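You operate a simulated robot arm through the tools that you are given. There is no shell and no other tool. Be economical: measure what you need, move in short steps, check, and stop when the job is done.

You are at the controls of a simulated robot arm. One attempt, no reset.

Task
One port on the fill block still owes oil: fill it to 0 ml.
Fine: brown coupler on that port, run the red and the blue charge one at a time, let each finish, then park the coupler.

It is judged by the outcome, as a careful person would: the job done as asked, and still so three seconds after it is handed in. It fails if anything else is knocked over, pushed out of place, dropped, spilled or broken.

Robot
A 6-joint arm with a two-finger parallel gripper, fixed in place. Base frame: the origin is at the foot of the arm, x ahead of it, y to its left, z up. Units: mm, degrees, N and s.
With the tool pointing down near the work surface it reaches from about 340 to 820 mm from the base axis. Its first joint turns from -166.0 to 166.0 degrees. Payload 3.91 kg.
Tool frame: the origin (TCP) lies between the finger pads and is the grasp point; the fingertips stand 30 mm ahead of it; z points along the fingers, y is the line along which they close. Largest opening 110 mm; finger width 20, thickness 10; the body of the gripper, 48 by 112 mm, starts 55 mm behind the TCP.
Orientation is that of the tool frame in the base frame, as [roll, pitch, yaw] about the fixed x, y, z axes, in that order (R = Rz(yaw) Ry(pitch) Rx(roll)). With the fingers straight down and closing along the base's y, the tool's x points along the base's -x, its y along +y and its z along -z.

Tools
- The arm moves only by the tool apply_moves. Its arguments are lists of equal length, an entry for each row: "offset": the shift along the tool's x, y, z in mm, a list of three; "rotation": the turn, a rotation vector about the tool's x, y, z in degrees, a list of three; "grip": the gripper command, from -1 (fully open) to 1 (shut), values between in proportion. In form: {"offset": [[x, y, z], ...], "rotation": [[ax, ay, az], ...], "grip": [grip, ...]}. A call has 1 to 12 rows; each row shifts and turns the commanded pose from where the row before left it, along the tool's axes as they then stand. A row lasts 0.2 s, in which the tool goes at most 50 mm and 8.6 degrees; a call with a longer step from one row to the next is refused whole, and so is a gripper value outside its range. Where a pose cannot be reached the arm comes as near as it can. A force on the tool above 50 N (or 10 N above the force at the start of the call, whichever is more), or a blocked arm, ends the call early, and 0.2 s more pass. The fingers move at their own pace (about 45 mm/s each) and stop on an object; they squeeze with about 30 N. The grip force told is the motor's: it shows also when the fingers shut on nothing. Time passes only in rows, and 0.2 s behind the last, so rows that do not move let the fingers close. The reply holds the time, the measured pose of the TCP, the force on the tool along the base axes, the opening and the grip force, in the units named above and with some noise, and new pictures: "show" is both (left out), scene, wrist or none.
- Cameras (640 x 400 px; columns grow to the right, rows downward): "scene" is fixed at [49.2, -499.4, 1747.7]; the picture's right is [0.89, -0.46, 0.00], its down [-0.22, -0.42, -0.88] and it looks along [0.40, 0.78, -0.48] (base axes); focal length 348 px, centre (320, 200). "wrist" rides on the gripper at [-36, 0, -57] in the tool frame; the picture's right is [0.00, -1.00, 0.00], its down [0.97, 0.00, -0.24] and it looks along [0.24, 0.00, 0.97] (tool axes); focal length 218 px, centre (320, 200). There is no depth. A picture from a camera that has moved, and an enlarged one, comes with that camera's place and axes in the base frame and with its lens.
- slide_trunk(by): slides the trunk up (or, below 0, down) by that many mm; the arm rides with it, the base frame stays. It gives what a move gives, with no picture.
- enlarge(camera, box): a new picture of the part [left, top, right, bottom] of that camera's present view, enlarged. The clock stands still meanwhile.
- sign_off(): hands the job in; it is judged then, once.

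Work in short steps. Places have to be worked out from the pictures, the camera data and where the tool is seen: move nearer, look again, correct. Check each grasp and each placing, and mend what went wrong. You have 120 turns and 150 pictures in all, those below and enlarged ones among them. Open the gripper and draw the arm clear of the work before you hand the job in, unless the task says otherwise; then end with one line.

The tools are called after ">>>" as a command line: name --argument value ..., lists and objects as JSON in quotes. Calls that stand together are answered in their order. apply_moves: Moves the arm, as the interface text tells. Its arguments: {"type":"object","properties":{"offset":{"type":"array"},"rotation":{"type":"array"},"grip":{"type":"array"},"show":{"type":"string","enum":["both","scene","wrist","none"]}},"required":["offset","rotation","grip"]} The other tools are called the same way: slide_trunk (by) slides the trunk up or down; enlarge (camera, box) takes an enlarged picture of a part of a camera's view; sign_off () hands the job in.

At the start:

```text
time_s: 0.0
tcp_pos: [266.7, 293.7, 1329.2]
ee_rot: [-180.0, 0.0, -179.9]
contact_force: [0.2, 0.4, 0.3]
width: 110.1
finger_force: 0.1
trunk travel left (down, up): [-575.0, 35.0]
```

scene: 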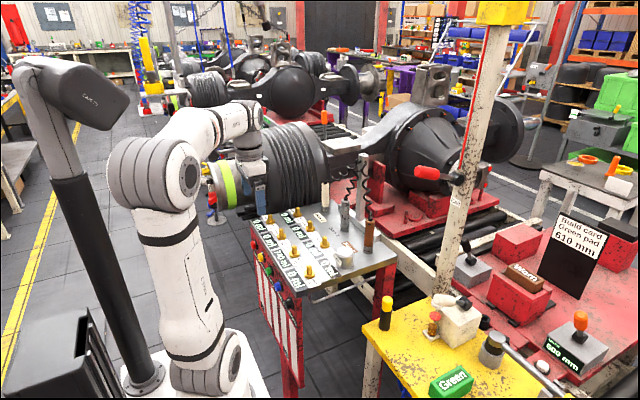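
wrist: 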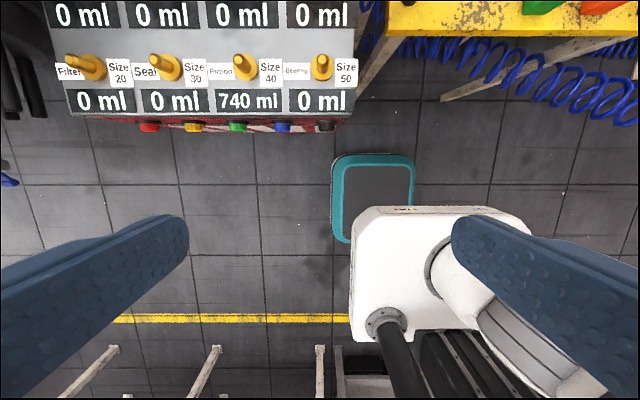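

The fill block shows eight or so displays, one reading 740 ml. I'll look closer at it and its surroundings.

>>> enlarge --camera "scene" --box '[230, 170, 410, 300]'

>>> enlarge --camera "wrist" --box '[40, 0, 380, 140]'

>>> enlarge --camera "scene" --box '[360, 200, 640, 400]'

```text
3.08 times, centred on (320, 235) of scene
camera zoom: at [49.2, -499.4, 1747.7], right [0.89, -0.46, 0.0], down [-0.22, -0.42, -0.88], along [0.4, 0.78, -0.48], focal length 1070 px, centre (320, 92)
```

zoom: 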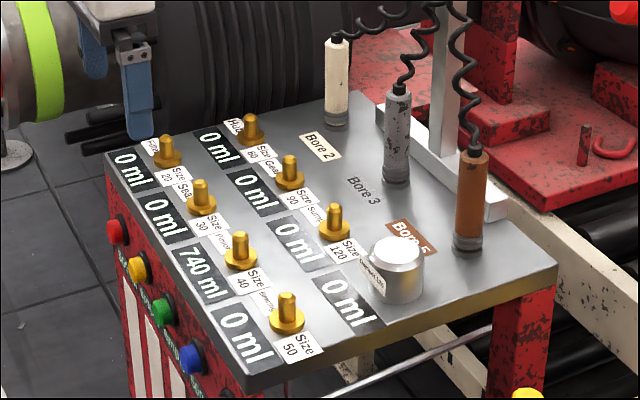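

```text
1.88 times, centred on (210, 70) of wrist
camera zoom: at [301.3, 293.7, 1387.4], right [0.0, -1.0, 0.0], down [-0.97, 0.0, 0.24], along [-0.24, 0.0, -0.97], focal length 411 px, centre (527, 445)
```

zoom: 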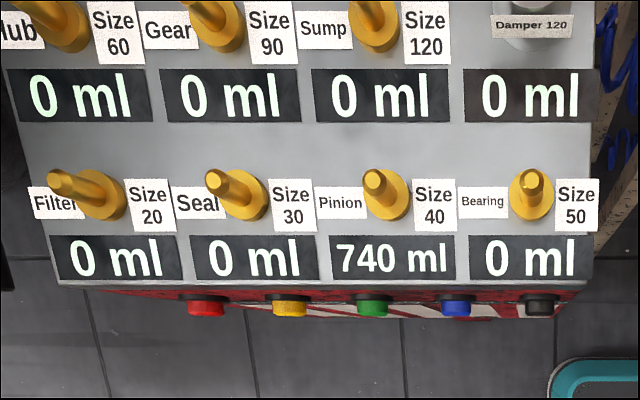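

```text
2.00 times, centred on (500, 300) of scene
camera zoom: at [49.2, -499.4, 1747.7], right [0.89, -0.46, 0.0], down [-0.22, -0.42, -0.88], along [0.4, 0.78, -0.48], focal length 696 px, centre (-40, 0)
```

zoom: 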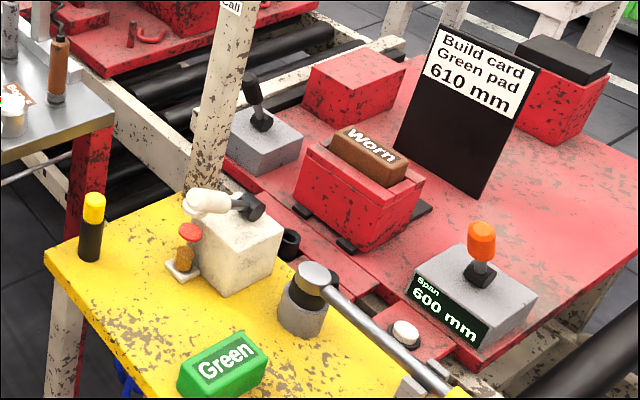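

The Pinion port (Size 40) owes 740 ml. I'll read the button panel labels and look at the couplers.

>>> enlarge --camera "scene" --box '[240, 235, 320, 350]'

>>> enlarge --camera "scene" --box '[310, 170, 400, 270]'

```text
3.48 times, centred on (280, 292) of scene
camera zoom: at [49.2, -499.4, 1747.7], right [0.89, -0.46, 0.0], down [-0.22, -0.42, -0.88], along [0.4, 0.78, -0.48], focal length 1210 px, centre (459, -122)
```

zoom: 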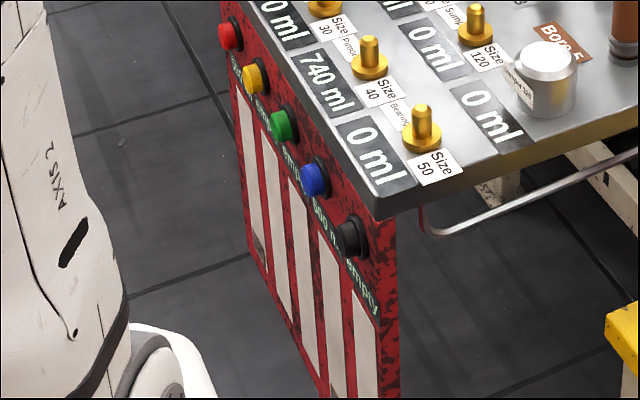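

```text
4.00 times, centred on (355, 220) of scene
camera zoom: at [49.2, -499.4, 1747.7], right [0.89, -0.46, 0.0], down [-0.22, -0.42, -0.88], along [0.4, 0.78, -0.48], focal length 1392 px, centre (180, 120)
```

zoom: 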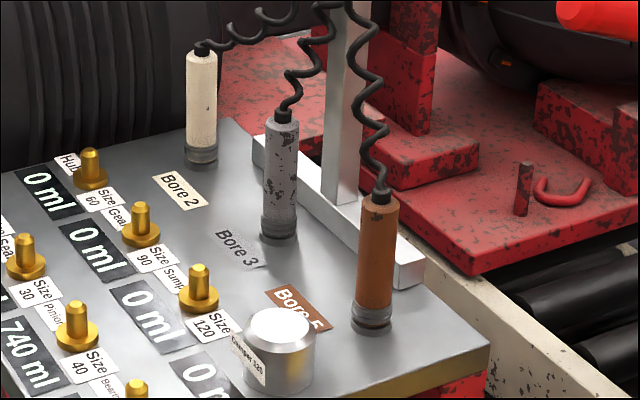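

I need to read the charges under the buttons. I'll tilt the gripper forward and back off so the wrist camera looks at the front panel.

>>> apply_moves --offset '[[0, 0, 0], [0, 0, 0], [0, 0, 0], [0, 0, 0], [0, 0, 0], [0, 0, 0]]' --rotation '[[0, -8, 0], [0, -8, 0], [0, -8, 0], [0, -8, 0], [0, -8, 0], [0, -8, 0]]' --grip '[-1, -1, -1, -1, -1, -1]'

```text
time_s: 1.4
tcp_pos: [264.6, 294.2, 1328.9]
ee_rot: [179.8, 48.1, 179.9]
contact_force: [0.9, -0.3, -0.2]
width: 110.1
finger_force: 0.1
trunk travel left (down, up): [-575.0, 35.0]
camera wrist: at [246.5, 293.7, 1395.2], right [0.0, -1.0, 0.0], down [-0.83, 0.0, -0.56], along [0.56, 0.0, -0.83], focal length 218 px, centre (320, 200)
```

scene: 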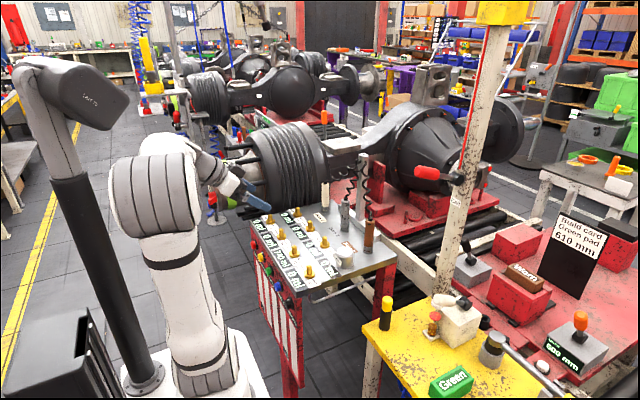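
wrist: 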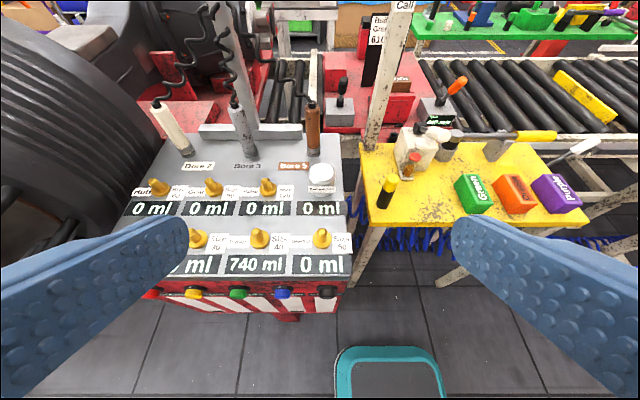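

The camera sees the panel obliquely; I'll drop straight down about 220 mm in front of the block for the labels.

>>> apply_moves --offset '[[33, 0, 30], [33, 0, 30], [33, 0, 30], [33, 0, 30], [33, 0, 30]]' --rotation '[[0, 0, 0], [0, 0, 0], [0, 0, 0], [0, 0, 0], [0, 0, 0]]' --grip '[-1, -1, -1, -1, -1]' --show "wrist"

```text
time_s: 2.6
tcp_pos: [267.3, 293.9, 1105.6]
ee_rot: [-180.0, 48.0, 179.9]
contact_force: [0.0, -0.5, 0.0]
width: 110.1
finger_force: 0.1
trunk travel left (down, up): [-575.0, 35.0]
camera wrist: at [249.6, 293.6, 1171.5], right [0.0, -1.0, 0.0], down [-0.83, 0.0, -0.56], along [0.56, 0.0, -0.83], focal length 218 px, centre (320, 200)
```

wrist: 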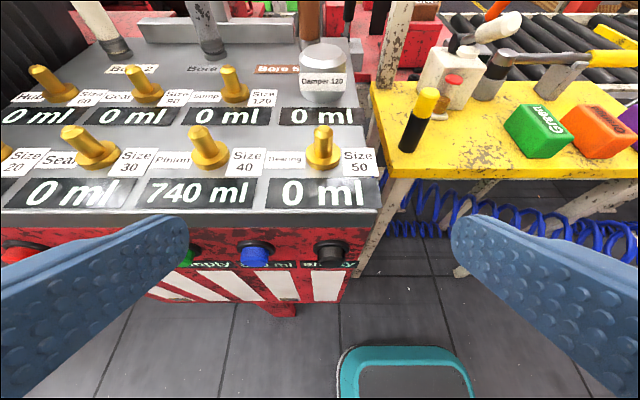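

Labels are partly visible under the buttons. I'll shift left along y, a bit lower and back, and tilt more.

>>> apply_moves --offset '[[14, 22, 2], [14, 22, 2], [14, 22, 2], [14, 22, 2], [14, 22, 2]]' --rotation '[[0, -4, 0], [0, -4, 0], [0, -4, 0], [0, -4, 0], [0, -4, 0]]' --grip '[-1, -1, -1, -1, -1]' --show "wrist"

```text
time_s: 3.8
tcp_pos: [235.6, 405.1, 1042.5]
ee_rot: [-179.8, 68.1, 180.0]
contact_force: [-0.2, -0.6, -0.4]
width: 110.1
finger_force: 0.0
trunk travel left (down, up): [-575.0, 35.0]
camera wrist: at [196.1, 404.8, 1097.8], right [0.0, -1.0, 0.0], down [-0.59, 0.0, -0.81], along [0.81, 0.0, -0.59], focal length 218 px, centre (320, 200)
```

wrist: 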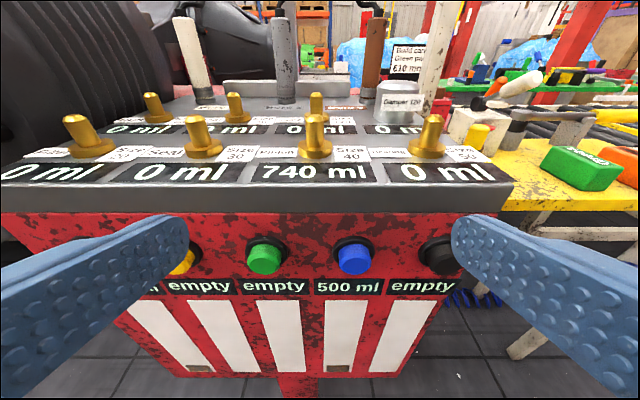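

Blue is 500 ml; yellow, green and black are empty. I'll shift left to read the red one.

>>> apply_moves --offset '[[0, 35, 0], [0, 35, 0], [0, 35, 0]]' --rotation '[[0, 0, 0], [0, 0, 0], [0, 0, 0]]' --grip '[-1, -1, -1]' --show "wrist"

```text
time_s: 4.6
tcp_pos: [235.7, 508.6, 1042.8]
ee_rot: [-179.8, 68.0, -179.8]
contact_force: [-0.2, -0.3, 0.2]
width: 110.0
finger_force: 0.1
trunk travel left (down, up): [-575.0, 35.0]
camera wrist: at [196.0, 508.4, 1097.7], right [0.0, -1.0, 0.0], down [-0.59, 0.0, -0.81], along [0.81, 0.0, -0.59], focal length 218 px, centre (320, 200)
```

wrist: 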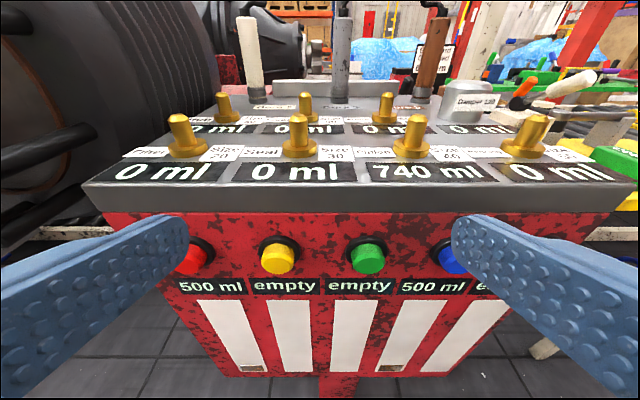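

Red is 500 ml too. Now I'll raise, return to a 48° tilt, and shift toward the brown coupler's y for a closer look (I estimate it near x 641, y 300, top about z 1140).

>>> apply_moves --offset '[[-42, 0, -17], [-42, 0, -17], [-42, 0, -17], [-42, 0, -17], [0, -40, 0], [0, -40, 0], [0, -40, 0], [0, -40, 0], [0, -40, 0]]' --rotation '[[0, 0, 0], [0, 0, 0], [0, 0, 0], [0, 0, 0], [0, 4, 0], [0, 4, 0], [0, 4, 0], [0, 4, 0], [0, 4, 0]]' --grip '[-1, -1, -1, -1, -1, -0.1, -0.1, -0.1, -0.1]' --show "none"

>>> apply_moves --offset '[[-30, 0, 33], [-30, 0, 33], [-30, 0, 33], [-30, 0, 33], [-30, 0, 33]]' --rotation '[[0, 0, 0], [0, 0, 0], [0, 0, 0], [0, 0, 0], [0, 0, 0]]' --grip '[-0.1, -0.1, -0.1, -0.1, -0.1]' --show "both"

```text
time_s: 6.6
tcp_pos: [236.3, 306.8, 1224.5]
ee_rot: [179.9, 48.0, 179.9]
contact_force: [0.2, 0.3, -0.5]
width: 60.5
finger_force: 0.0
trunk travel left (down, up): [-575.0, 35.0]
```

```text
time_s: 7.8
tcp_pos: [460.1, 308.1, 1225.2]
ee_rot: [-179.9, 48.1, -180.0]
contact_force: [0.0, -0.1, 0.1]
width: 60.5
finger_force: 0.1
trunk travel left (down, up): [-575.0, 35.0]
camera wrist: at [441.5, 309.3, 1290.2], right [0.0, -1.0, 0.0], down [-0.83, 0.0, -0.56], along [0.56, 0.0, -0.83], focal length 218 px, centre (320, 200)
```

scene: 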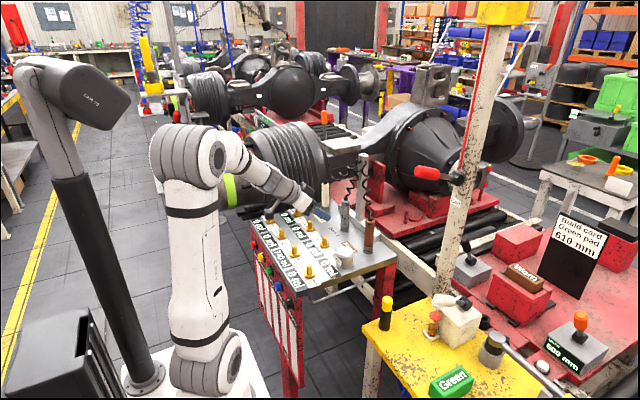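
wrist: 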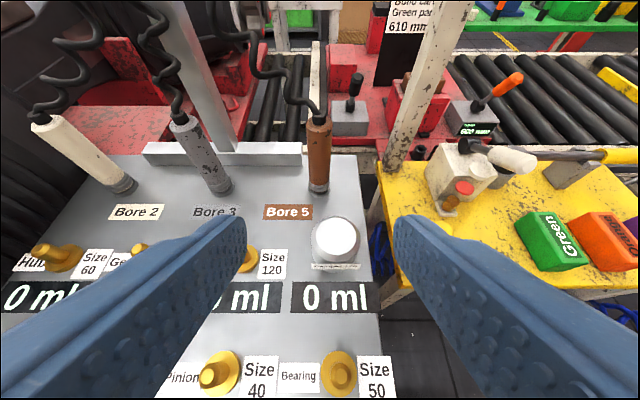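

Brown coupler stands at about (657, 309), top at z≈1135, about 30 mm thick, centred in the gripper's plane. I'll approach along the tilted finger direction and stop short to check.

>>> apply_moves --offset '[[-16, 0, 42], [-16, 0, 42], [0, 0, 37], [0, 0, 37], [0, 0, 37]]' --rotation '[[0, 0, 0], [0, 0, 0], [0, 0, 0], [0, 0, 0], [0, 0, 0]]' --grip '[-0.1, -0.1, -0.1, -0.1, -0.1]' --show "both"

```text
time_s: 9.0
tcp_pos: [625.6, 308.7, 1116.9]
ee_rot: [-179.9, 47.9, -179.9]
contact_force: [-0.2, -0.1, -0.2]
width: 60.5
finger_force: 0.0
trunk travel left (down, up): [-575.0, 35.0]
camera wrist: at [607.8, 308.4, 1183.7], right [0.0, -1.0, 0.0], down [-0.83, 0.0, -0.56], along [0.56, 0.0, -0.83], focal length 218 px, centre (320, 200)
```

scene: 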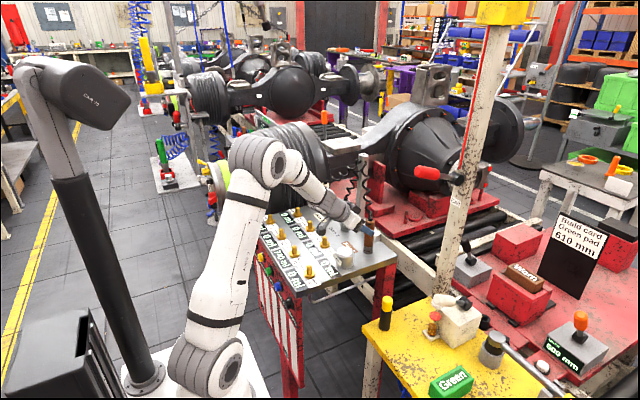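
wrist: 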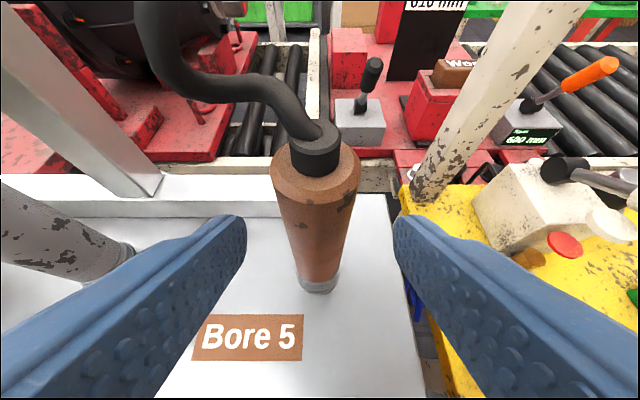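

The coupler is centred between the fingers, about 33 mm ahead. I'll advance and close.

>>> apply_moves --offset '[[0, 0, 17], [0, 0, 16], [0, 0, 0], [0, 0, 0], [0, 0, 0], [0, 0, 0]]' --rotation '[[0, 0, 0], [0, 0, 0], [0, 0, 0], [0, 0, 0], [0, 0, 0], [0, 0, 0]]' --grip '[-0.1, -0.1, 1, 1, 1, 1]' --show "wrist"

```text
time_s: 10.4
tcp_pos: [650.0, 310.0, 1097.1]
ee_rot: [180.0, 48.0, -180.0]
contact_force: [0.6, 6.3, -0.3]
width: 31.1
finger_force: 29.9
trunk travel left (down, up): [-575.0, 35.0]
camera wrist: at [631.4, 309.9, 1162.4], right [0.0, -1.0, 0.0], down [-0.83, 0.0, -0.56], along [0.56, 0.0, -0.83], focal length 218 px, centre (320, 200)
```

wrist: 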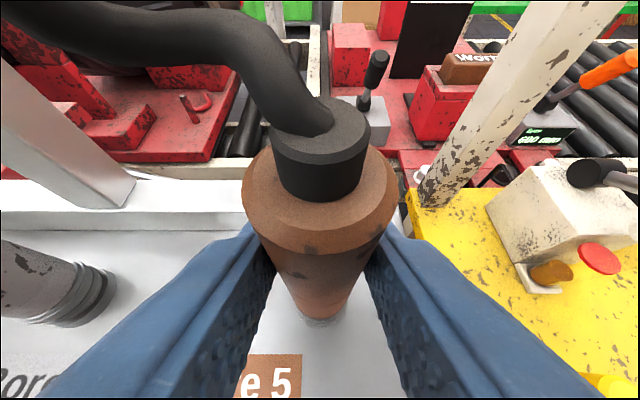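

Gripped at 31 mm. Parked TCP is (650, 310, 1097). Lifting vertically.

>>> apply_moves --offset '[[-7.4, 0, -6.7], [-15, 0, -13.5], [-30, 0, -27], [-30, 0, -27], [-30, 0, -27]]' --rotation '[[0, 0, 0], [0, 0, 0], [0, 0, 0], [0, 0, 0], [0, 0, 0]]' --grip '[1, 1, 1, 1, 1]' --show "both"

```text
time_s: 11.6
tcp_pos: [649.2, 307.2, 1248.1]
ee_rot: [-180.0, 48.0, -180.0]
contact_force: [-0.4, -0.5, -1.3]
width: 30.8
finger_force: 30.1
trunk travel left (down, up): [-575.0, 35.0]
camera wrist: at [630.4, 307.9, 1313.9], right [0.0, -1.0, 0.0], down [-0.83, 0.0, -0.56], along [0.56, 0.0, -0.83], focal length 218 px, centre (320, 200)
```

scene: 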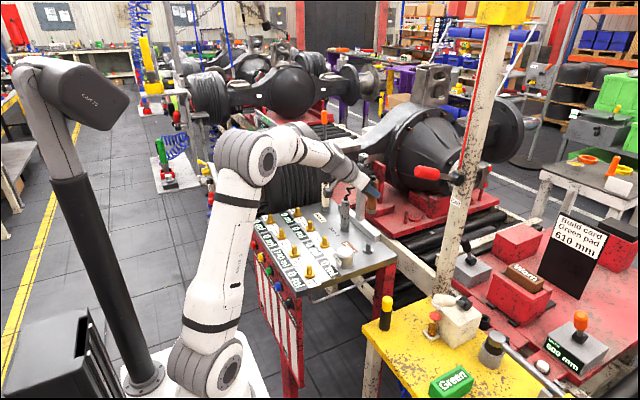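
wrist: 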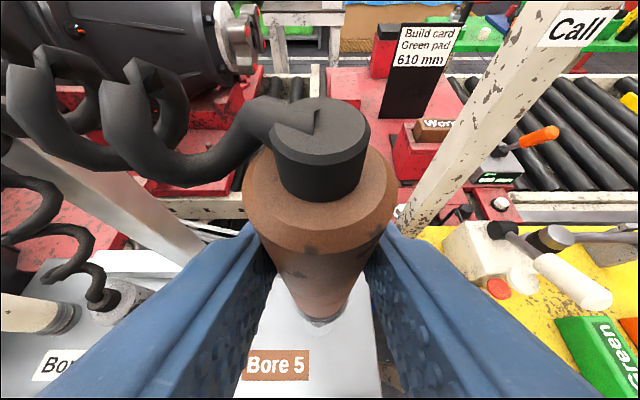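

Lifted freely. Now moving to above the Pinion port (est. x≈410, y≈409), staying well above the studs.

>>> apply_moves --offset '[[32.7, 17, -24.3], [32.7, 17, -24.3], [32.7, 17, -24.3], [32.7, 17, -24.3], [32.7, 17, -24.3], [32.7, 17, -24.3]]' --rotation '[[0, 0, 0], [0, 0, 0], [0, 0, 0], [0, 0, 0], [0, 0, 0], [0, 0, 0]]' --grip '[1, 1, 1, 1, 1, 1]' --show "both"

>>> enlarge --camera "scene" --box '[230, 170, 410, 300]'

```text
time_s: 13.0
tcp_pos: [409.8, 412.3, 1199.7]
ee_rot: [-180.0, 48.0, 179.9]
contact_force: [0.3, 0.1, -0.5]
width: 30.7
finger_force: 29.9
trunk travel left (down, up): [-575.0, 35.0]
camera wrist: at [391.0, 412.0, 1265.7], right [0.0, -1.0, 0.0], down [-0.83, 0.0, -0.56], along [0.56, 0.0, -0.83], focal length 218 px, centre (320, 200)
```

scene: 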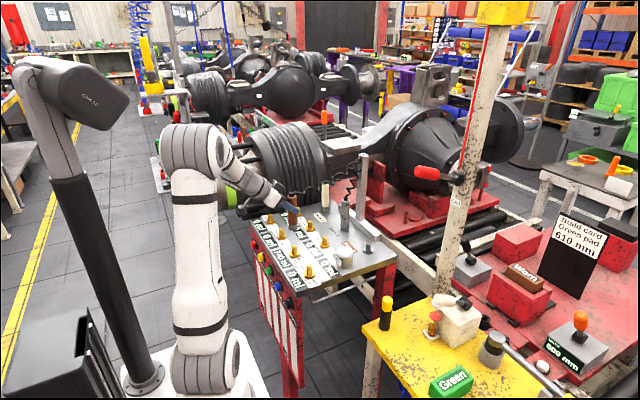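
wrist: 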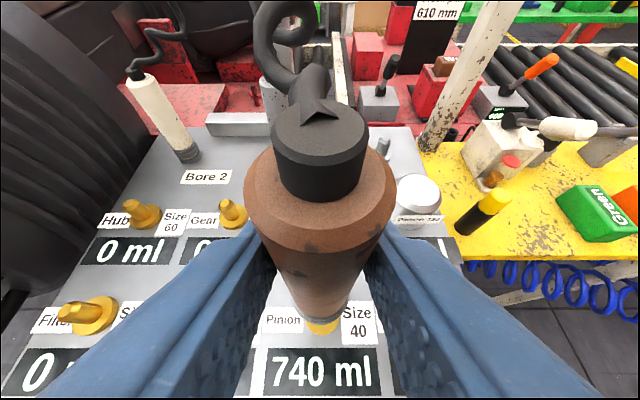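

```text
3.08 times, centred on (320, 235) of scene
camera zoom: at [49.2, -499.4, 1747.7], right [0.89, -0.46, 0.0], down [-0.22, -0.42, -0.88], along [0.4, 0.78, -0.48], focal length 1070 px, centre (320, 92)
```

zoom: 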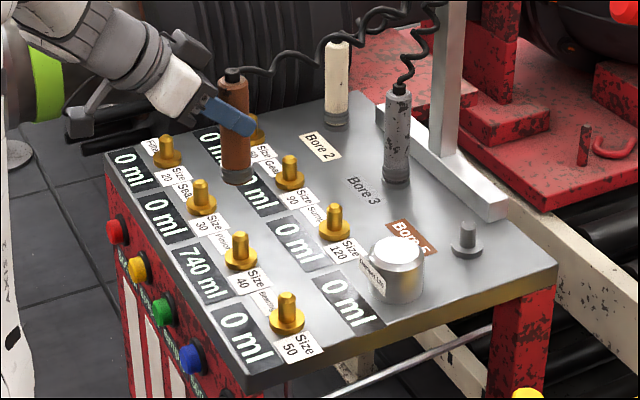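

The parking peg is visible too. I'll enlarge the wrist view to locate the Pinion flange relative to the coupler.

>>> enlarge --camera "wrist" --box '[240, 260, 400, 360]'

```text
4.00 times, centred on (320, 310) of wrist
camera zoom: at [391.0, 412.0, 1265.7], right [0.0, -1.0, 0.0], down [-0.83, 0.0, -0.56], along [0.56, 0.0, -0.83], focal length 873 px, centre (320, -240)
```

zoom: 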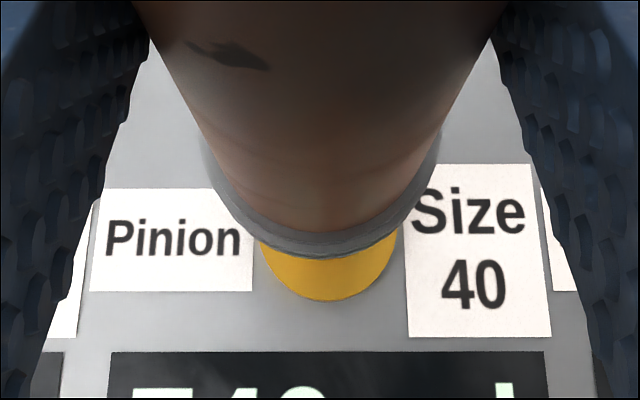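

Coupler axis is at about (420, 411.6) and the Pinion flange at about (420, 409.6). I'll correct y by -2 and lower until just above the stud.

>>> apply_moves --offset '[[20.5, -1, 18.4], [20.5, -1, 18.4]]' --rotation '[[0, 0, 0], [0, 0, 0]]' --grip '[1, 1]' --show "none"

>>> enlarge --camera "scene" --box '[250, 190, 346, 250]'

>>> enlarge --camera "wrist" --box '[240, 260, 400, 360]'

```text
time_s: 13.6
tcp_pos: [411.9, 408.5, 1143.6]
ee_rot: [-179.9, 48.0, -180.0]
contact_force: [0.0, 0.3, -1.8]
width: 31.1
finger_force: 30.0
trunk travel left (down, up): [-575.0, 35.0]
```

```text
6.67 times, centred on (298, 220) of scene
camera zoom: at [49.2, -499.4, 1747.7], right [0.89, -0.46, 0.0], down [-0.22, -0.42, -0.88], along [0.4, 0.78, -0.48], focal length 2319 px, centre (467, 67)
```

zoom: 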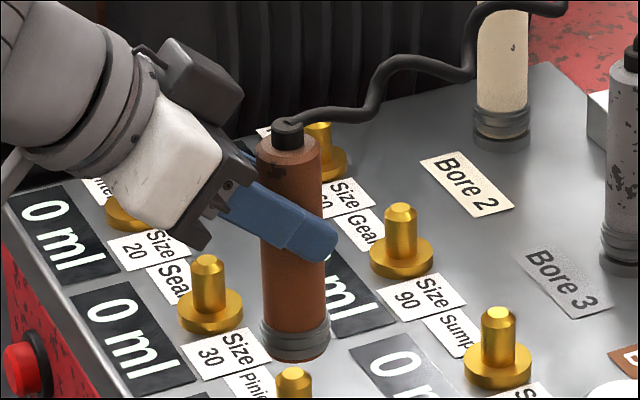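

```text
4.00 times, centred on (320, 310) of wrist
camera zoom: at [392.8, 409.4, 1209.9], right [0.0, -1.0, 0.0], down [-0.83, 0.0, -0.56], along [0.56, 0.0, -0.83], focal length 873 px, centre (320, -240)
```

zoom: 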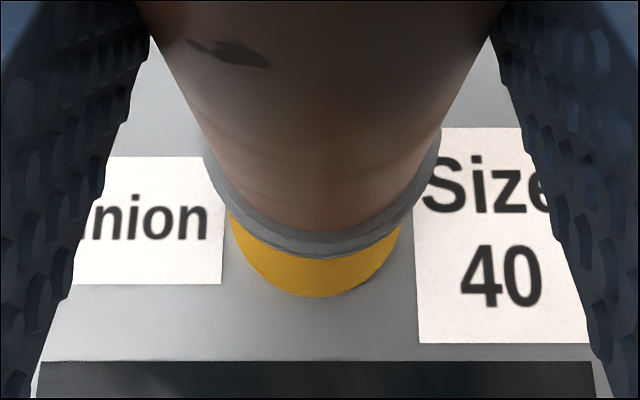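

Close: coupler is about 2 mm too far in x and 0.7 mm low in y; bottom ~16 mm above the stud top. I'll correct and lower 12 mm.

>>> apply_moves --offset '[[10.2, 0.7, 6.5]]' --rotation '[[0, 0, 0]]' --grip '[1]' --show "none"

>>> enlarge --camera "scene" --box '[250, 210, 346, 270]'

>>> enlarge --camera "wrist" --box '[240, 260, 400, 360]'

```text
time_s: 14.0
tcp_pos: [409.0, 408.9, 1132.6]
ee_rot: [179.9, 48.0, 179.8]
contact_force: [-0.2, -0.6, -1.3]
width: 30.6
finger_force: 29.9
trunk travel left (down, up): [-575.0, 35.0]
```

```text
6.67 times, centred on (298, 240) of scene
camera zoom: at [49.2, -499.4, 1747.7], right [0.89, -0.46, 0.0], down [-0.22, -0.42, -0.88], along [0.4, 0.78, -0.48], focal length 2319 px, centre (467, -67)
```

zoom: 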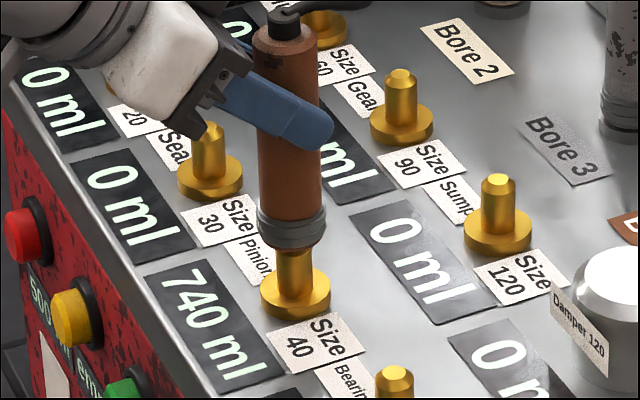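

```text
4.00 times, centred on (320, 310) of wrist
camera zoom: at [390.3, 409.6, 1197.7], right [0.0, -1.0, 0.0], down [-0.83, 0.0, -0.56], along [0.56, 0.0, -0.83], focal length 873 px, centre (320, -240)
```

zoom: 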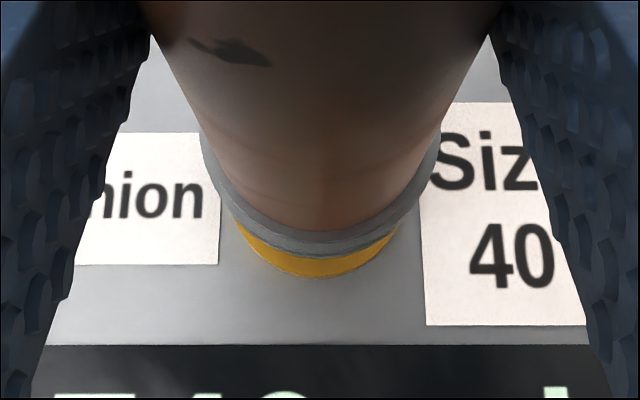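

Scene and wrist views put the coupler within ~1 mm of the stud axis. I'll nudge +0.8 x, +0.7 y and lower in small steps, watching force.

>>> apply_moves --offset '[[-0.5, 0.7, 0.6], [3, 0, 2.7], [3, 0, 2.7], [3, 0, 2.7], [0, 0, 0]]' --rotation '[[0, 0, 0], [0, 0, 0], [0, 0, 0], [0, 0, 0], [0, 0, 0]]' --grip '[1, 1, 1, 1, 1]' --show "none"

>>> enlarge --camera "scene" --box '[250, 210, 346, 270]'

```text
time_s: 15.2
tcp_pos: [409.8, 410.7, 1120.1]
ee_rot: [180.0, 48.0, 179.9]
contact_force: [0.6, -0.8, -0.8]
width: 30.7
finger_force: 30.5
trunk travel left (down, up): [-575.0, 35.0]
```

```text
6.67 times, centred on (298, 240) of scene
camera zoom: at [49.2, -499.4, 1747.7], right [0.89, -0.46, 0.0], down [-0.22, -0.42, -0.88], along [0.4, 0.78, -0.48], focal length 2319 px, centre (467, -67)
```

zoom: 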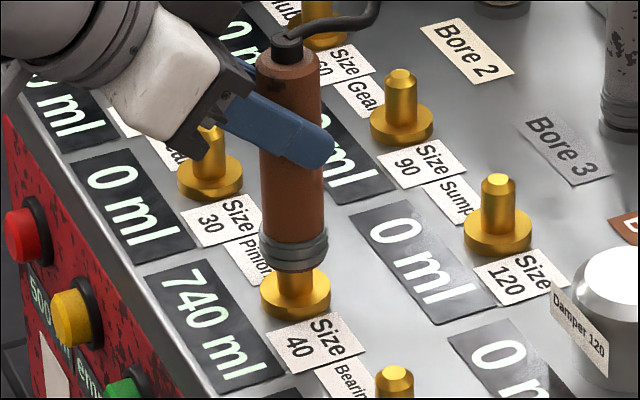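

No contact force, coupler appears to be over the stud. Continuing down slowly until it seats.

>>> apply_moves --offset '[[2.6, 0, 2.3], [2.6, 0, 2.3], [2.6, 0, 2.3], [2.6, 0, 2.3], [2.6, 0, 2.3]]' --rotation '[[0, 0, 0], [0, 0, 0], [0, 0, 0], [0, 0, 0], [0, 0, 0]]' --grip '[1, 1, 1, 1, 1]' --show "none"

>>> enlarge --camera "scene" --box '[250, 210, 346, 270]'

```text
time_s: 16.4
tcp_pos: [408.7, 409.9, 1105.9]
ee_rot: [179.9, 48.1, 179.9]
contact_force: [0.5, 0.6, 13.4]
width: 30.7
finger_force: 29.5
trunk travel left (down, up): [-575.0, 35.0]
```

```text
6.67 times, centred on (298, 240) of scene
camera zoom: at [49.2, -499.4, 1747.7], right [0.89, -0.46, 0.0], down [-0.22, -0.42, -0.88], along [0.4, 0.78, -0.48], focal length 2319 px, centre (467, -67)
```

zoom: 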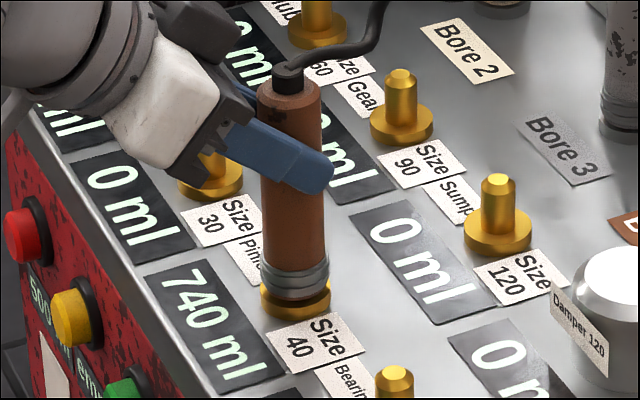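

Contact at 13 N with the coupler at the flange: it looks seated. A small extra press, then release and back off along the fingers.

>>> apply_moves --offset '[[1, 0, 0.9], [0, 0, 0], [0, 0, 0], [0, 0, 0], [0, 0, -15], [0, 0, -35]]' --rotation '[[0, 0, 0], [0, 0, 0], [0, 0, 0], [0, 0, 0], [0, 0, 0], [0, 0, 0]]' --grip '[1, 1, -0.1, -0.1, -0.1, -0.1]' --show "wrist"

>>> enlarge --camera "scene" --box '[250, 210, 346, 270]'

```text
time_s: 17.8
tcp_pos: [370.7, 409.7, 1135.9]
ee_rot: [180.0, 48.1, 179.9]
contact_force: [-1.3, -0.9, 0.7]
width: 60.5
finger_force: 0.0
trunk travel left (down, up): [-575.0, 35.0]
camera wrist: at [352.2, 409.6, 1201.8], right [0.0, -1.0, 0.0], down [-0.83, 0.0, -0.56], along [0.56, 0.0, -0.83], focal length 218 px, centre (320, 200)
```

wrist: 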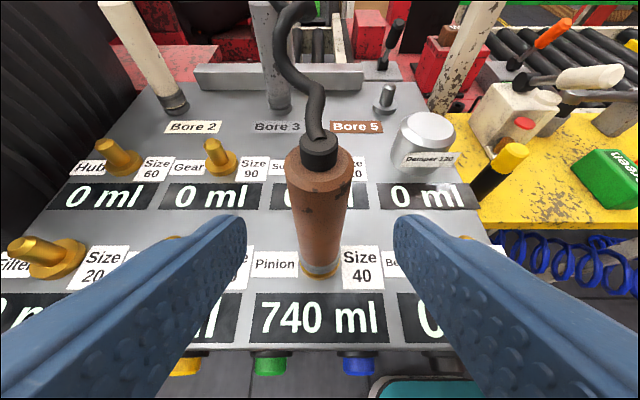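

```text
6.67 times, centred on (298, 240) of scene
camera zoom: at [49.2, -499.4, 1747.7], right [0.89, -0.46, 0.0], down [-0.22, -0.42, -0.88], along [0.4, 0.78, -0.48], focal length 2319 px, centre (467, -67)
```

zoom: 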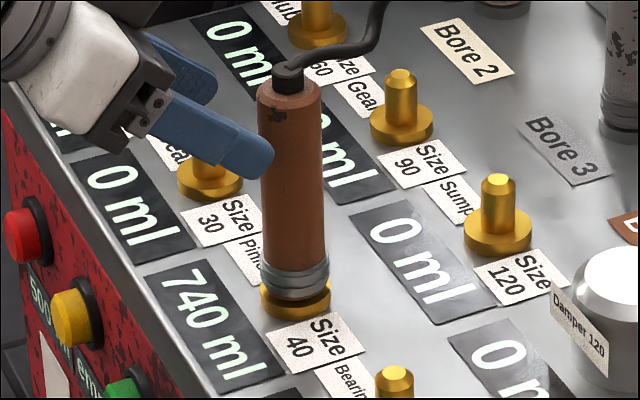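

The coupler stands seated on Pinion. From earlier views the red button is about (340, 635, 918), blue about (340, 370, 918). I'll retreat, swing to red's y, level the tool and close the fingers.

>>> apply_moves --offset '[[0, 0, -45], [0, 0, -45], [26.8, 28, -29.7], [26.8, 28, -29.7], [0, 42, 0], [0, 42, 0], [0, 42, 0], [0, 42, 0], [0, 0, 0]]' --rotation '[[0, 0, 0], [0, 0, 0], [0, 0, 0], [0, 0, 0], [0, -8, 0], [0, -8, 0], [0, -8, 0], [0, -8, 0], [0, -6, 0]]' --grip '[-0.1, -0.1, -0.1, -0.1, 1, 1, 1, 1, 1]' --show "both"

```text
time_s: 19.8
tcp_pos: [225.7, 633.2, 1193.8]
ee_rot: [179.7, 86.1, 179.5]
contact_force: [-0.3, 0.5, 0.3]
width: 0.0
finger_force: 29.8
trunk travel left (down, up): [-575.0, 35.0]
camera wrist: at [170.2, 634.7, 1235.9], right [0.0, -1.0, 0.0], down [-0.3, 0.0, -0.95], along [0.95, 0.0, -0.3], focal length 218 px, centre (320, 200)
```

scene: 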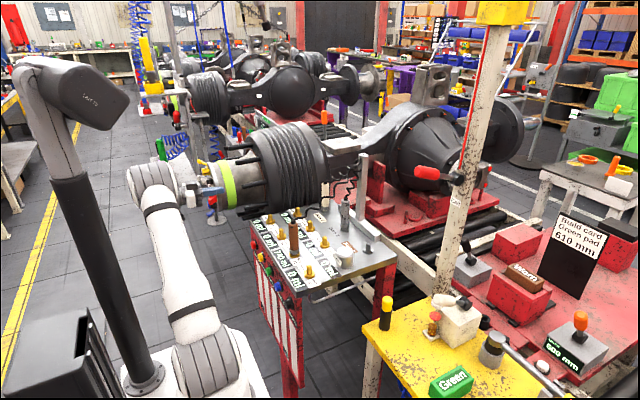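
wrist: 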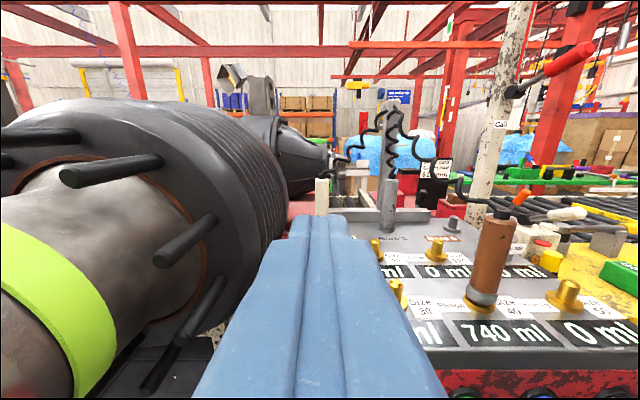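

The axle hub lies left at y ≳ 735, leaving margin. I'll descend straight down in front of the panel toward button height and look.

>>> apply_moves --offset '[[40, -1, 0], [40, -1, 0], [40, 0, 0], [40, 0, 0], [40, 0, 0]]' --rotation '[[0, 0, 0], [0, 0, 0], [0, 0, 0], [0, 0, 0], [0, 0, 0]]' --grip '[1, 1, 1, 1, 1]' --show "both"

```text
time_s: 21.0
tcp_pos: [210.3, 633.6, 995.3]
ee_rot: [179.6, 86.0, 179.7]
contact_force: [-0.5, 0.4, -1.2]
width: 0.1
finger_force: 30.4
trunk travel left (down, up): [-575.0, 35.0]
camera wrist: at [155.8, 633.6, 1036.0], right [0.0, -1.0, 0.0], down [-0.31, 0.0, -0.95], along [0.95, 0.0, -0.31], focal length 218 px, centre (320, 200)
```

scene: 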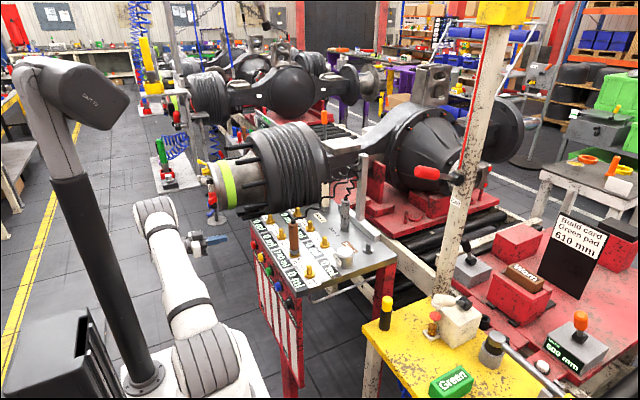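
wrist: 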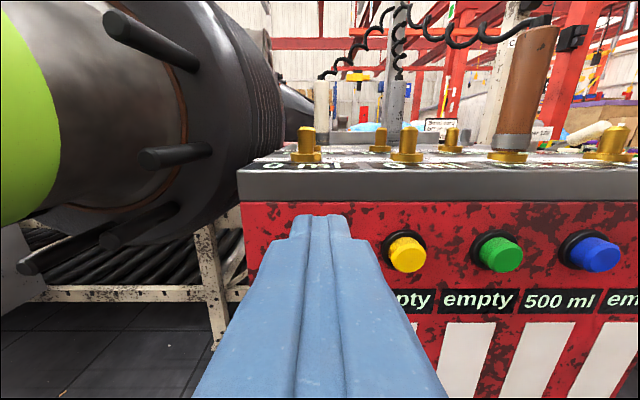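

Red button should be at about (334, 640, 925), hidden behind the fingers. I'll align to y 639, z 926.

>>> apply_moves --offset '[[34, 3, 0], [34, 3, 2], [0, 0, 30]]' --rotation '[[0, 0, 0], [0, 0, 0], [0, 0, 0]]' --grip '[1, 1, 1]' --show "both"

>>> enlarge --camera "scene" --box '[180, 210, 310, 290]'

```text
time_s: 21.8
tcp_pos: [238.2, 638.5, 925.5]
ee_rot: [179.9, 86.0, 180.0]
contact_force: [0.3, 0.4, 0.4]
width: 0.1
finger_force: 30.0
trunk travel left (down, up): [-575.0, 35.0]
camera wrist: at [183.7, 638.5, 966.8], right [0.0, -1.0, 0.0], down [-0.31, 0.0, -0.95], along [0.95, 0.0, -0.31], focal length 218 px, centre (320, 200)
```

scene: 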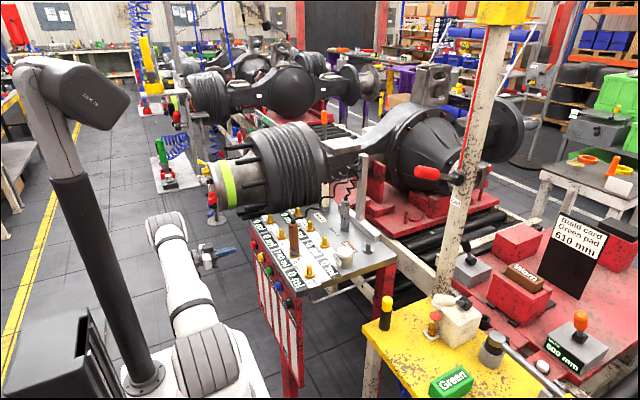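
wrist: 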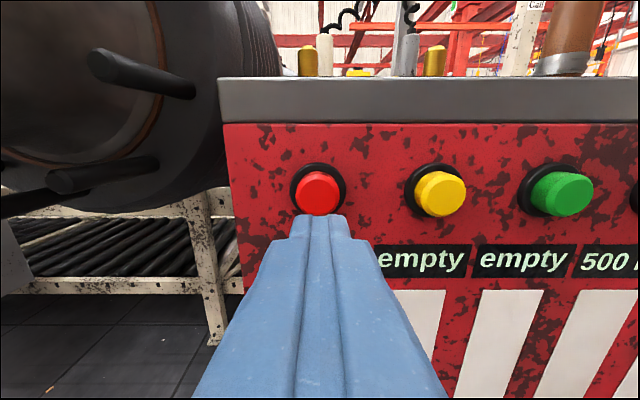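

```text
4.92 times, centred on (245, 250) of scene
camera zoom: at [49.2, -499.4, 1747.7], right [0.89, -0.46, 0.0], down [-0.22, -0.42, -0.88], along [0.4, 0.78, -0.48], focal length 1713 px, centre (689, -46)
```

zoom: 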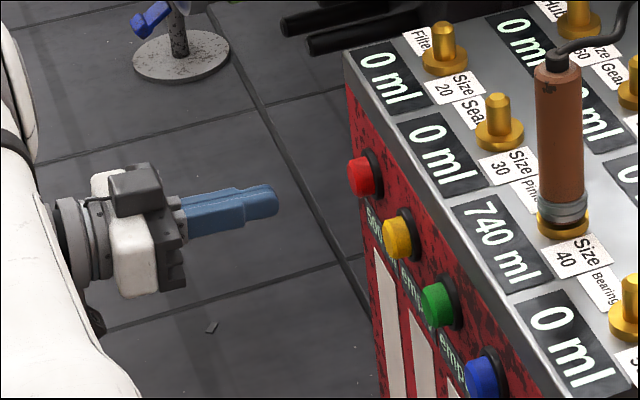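

Fingertips are lined up with the red button, about 66 mm short. Advancing, then pressing in small steps.

>>> apply_moves --offset '[[-2.5, 1, 40], [-1.5, 0, 20], [0, 0, 4], [0, 0, 3], [0, 0, 3]]' --rotation '[[0, 0, 0], [0, 0, 0], [0, 0, 0], [0, 0, 0], [0, 0, 0]]' --grip '[1, 1, 1, 1, 1]' --show "none"

>>> enlarge --camera "scene" --box '[210, 200, 322, 270]'

```text
time_s: 23.0
tcp_pos: [304.1, 639.9, 925.9]
ee_rot: [-179.8, 86.1, -179.7]
contact_force: [-24.7, -4.0, 0.9]
width: 0.0
finger_force: 30.5
trunk travel left (down, up): [-575.0, 35.0]
```

```text
5.71 times, centred on (266, 235) of scene
camera zoom: at [49.2, -499.4, 1747.7], right [0.89, -0.46, 0.0], down [-0.22, -0.42, -0.88], along [0.4, 0.78, -0.48], focal length 1988 px, centre (629, 0)
```

zoom: 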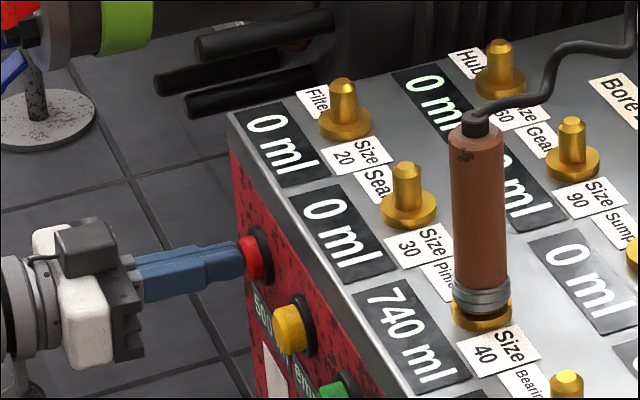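

Button is contacted at 25 N but the display still reads 740. I'll press 3 mm more and check.

>>> apply_moves --offset '[[0, 0, 2], [0, 0, 1.5], [0, 0, 0]]' --rotation '[[0, 0, 0], [0, 0, 0], [0, 0, 0]]' --grip '[1, 1, 1]' --show "none"

>>> enlarge --camera "scene" --box '[210, 200, 322, 270]'

```text
time_s: 23.8
tcp_pos: [304.6, 639.2, 926.3]
ee_rot: [-179.0, 86.2, -178.9]
contact_force: [-47.8, -9.4, -3.8]
width: 0.0
finger_force: 30.0
trunk travel left (down, up): [-575.0, 35.0]
```

```text
5.71 times, centred on (266, 235) of scene
camera zoom: at [49.2, -499.4, 1747.7], right [0.89, -0.46, 0.0], down [-0.22, -0.42, -0.88], along [0.4, 0.78, -0.48], focal length 1988 px, centre (629, 0)
```

zoom: 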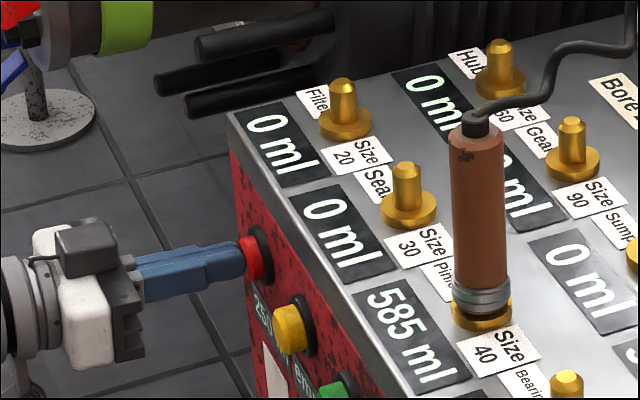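

It is flowing: Pinion 585 ml and the red charge is dropping. I'll back off to release the button and watch it finish.

>>> apply_moves --offset '[[0, 0, -10], [0, 0, -20], [0, 0, 0]]' --rotation '[[0, 0, 0], [0, 0, 0], [0, 0, 0]]' --grip '[1, 1, 1]' --show "none"

>>> enlarge --camera "scene" --box '[230, 210, 342, 280]'

```text
time_s: 24.6
tcp_pos: [281.7, 639.2, 927.7]
ee_rot: [179.5, 86.0, 179.4]
contact_force: [-0.7, -0.3, 0.4]
width: 0.0
finger_force: 30.7
trunk travel left (down, up): [-575.0, 35.0]
```

```text
5.71 times, centred on (286, 245) of scene
camera zoom: at [49.2, -499.4, 1747.7], right [0.89, -0.46, 0.0], down [-0.22, -0.42, -0.88], along [0.4, 0.78, -0.48], focal length 1988 px, centre (514, -57)
```

zoom: 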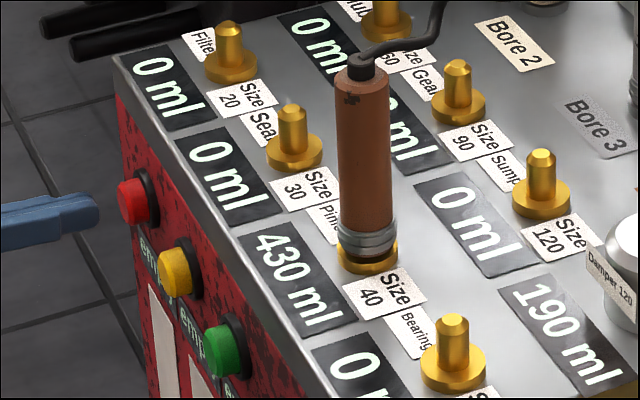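

Pinion reads 430 and the Damper display now reads 190 ml (310 + 190 = 500). I'll wait and see how this settles before doing anything else.

>>> apply_moves --offset '[[0, 0, -20], [0, 0, 0], [0, 0, 0], [0, 0, 0], [0, 0, 0]]' --rotation '[[0, 0, 0], [0, 0, 0], [0, 0, 0], [0, 0, 0], [0, 0, 0]]' --grip '[1, 1, 1, 1, 1]' --show "none"

>>> enlarge --camera "scene" --box '[240, 210, 370, 300]'

```text
time_s: 25.8
tcp_pos: [261.0, 638.1, 928.0]
ee_rot: [-179.8, 86.1, -179.9]
contact_force: [0.4, -0.8, 0.3]
width: 0.0
finger_force: 29.5
trunk travel left (down, up): [-575.0, 35.0]
```

```text
4.44 times, centred on (305, 255) of scene
camera zoom: at [49.2, -499.4, 1747.7], right [0.89, -0.46, 0.0], down [-0.22, -0.42, -0.88], along [0.4, 0.78, -0.48], focal length 1546 px, centre (387, -44)
```

zoom: 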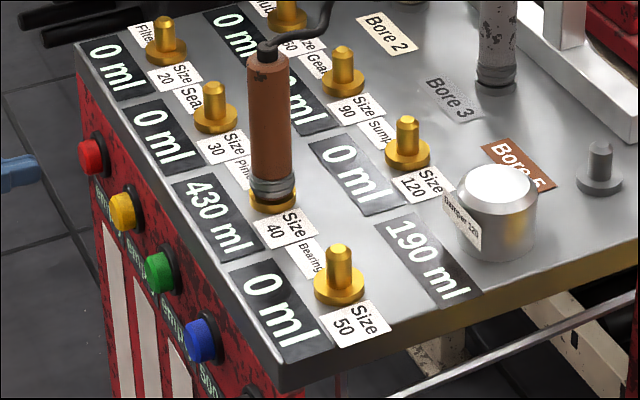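

Settled: red is empty, Pinion 430, with 190 taken up by the damper. Blue is the remaining charge in the instructed recipe; I'll move across in front of the panel to the blue button, expected y≈375.

>>> apply_moves --offset '[[0, -44, -25], [0, -44, 0], [0, -44, 0], [0, -44, 0], [0, -44, 0], [0, -44, 0]]' --rotation '[[0, 0, 0], [0, 0, 0], [0, 0, 0], [0, 0, 0], [0, 0, 0], [0, 0, 0]]' --grip '[1, 1, 1, 1, 1, 1]' --show "wrist"

>>> enlarge --camera "scene" --box '[240, 210, 370, 300]'

```text
refused: row 1 steps farther than a row can; nothing moved
```

```text
4.44 times, centred on (305, 255) of scene
camera zoom: at [49.2, -499.4, 1747.7], right [0.89, -0.46, 0.0], down [-0.22, -0.42, -0.88], along [0.4, 0.78, -0.48], focal length 1546 px, centre (387, -44)
```

zoom: 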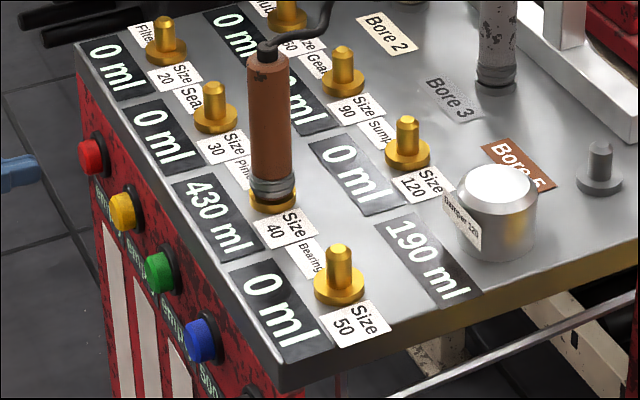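

The first row's step was too long; repeating it split up.

>>> apply_moves --offset '[[0, 0, -25], [0, -44, 0], [0, -44, 0], [0, -44, 0], [0, -44, 0], [0, -44, 0], [0, -44, 0]]' --rotation '[[0, 0, 0], [0, 0, 0], [0, 0, 0], [0, 0, 0], [0, 0, 0], [0, 0, 0], [0, 0, 0]]' --grip '[1, 1, 1, 1, 1, 1, 1]' --show "wrist"

>>> enlarge --camera "scene" --box '[240, 210, 370, 300]'

```text
time_s: 27.4
tcp_pos: [232.8, 440.0, 950.2]
ee_rot: [-172.6, 85.8, -172.9]
contact_force: [-0.4, 0.2, -0.7]
width: 0.0
finger_force: 29.9
out of reach, approached as far as the arm can: row 6, 7
trunk travel left (down, up): [-575.0, 35.0]
camera wrist: at [178.7, 441.1, 991.9], right [-0.01, -1.0, 0.01], down [-0.31, -0.01, -0.95], along [0.95, -0.01, -0.31], focal length 218 px, centre (320, 200)
```

wrist: 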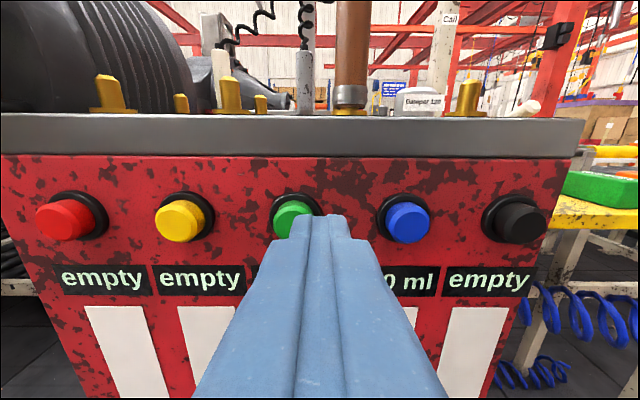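

```text
4.44 times, centred on (305, 255) of scene
camera zoom: at [49.2, -499.4, 1747.7], right [0.89, -0.46, 0.0], down [-0.22, -0.42, -0.88], along [0.4, 0.78, -0.48], focal length 1546 px, centre (387, -44)
```

zoom: 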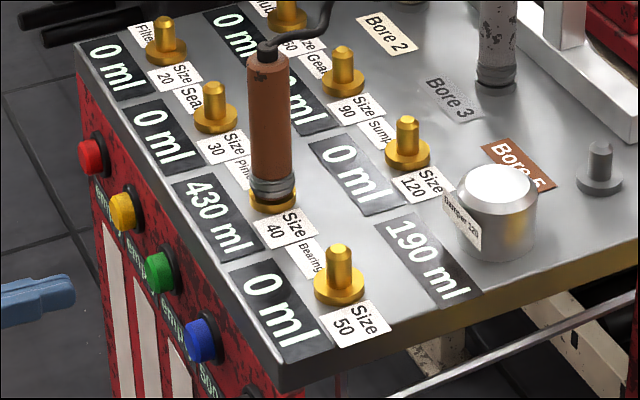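

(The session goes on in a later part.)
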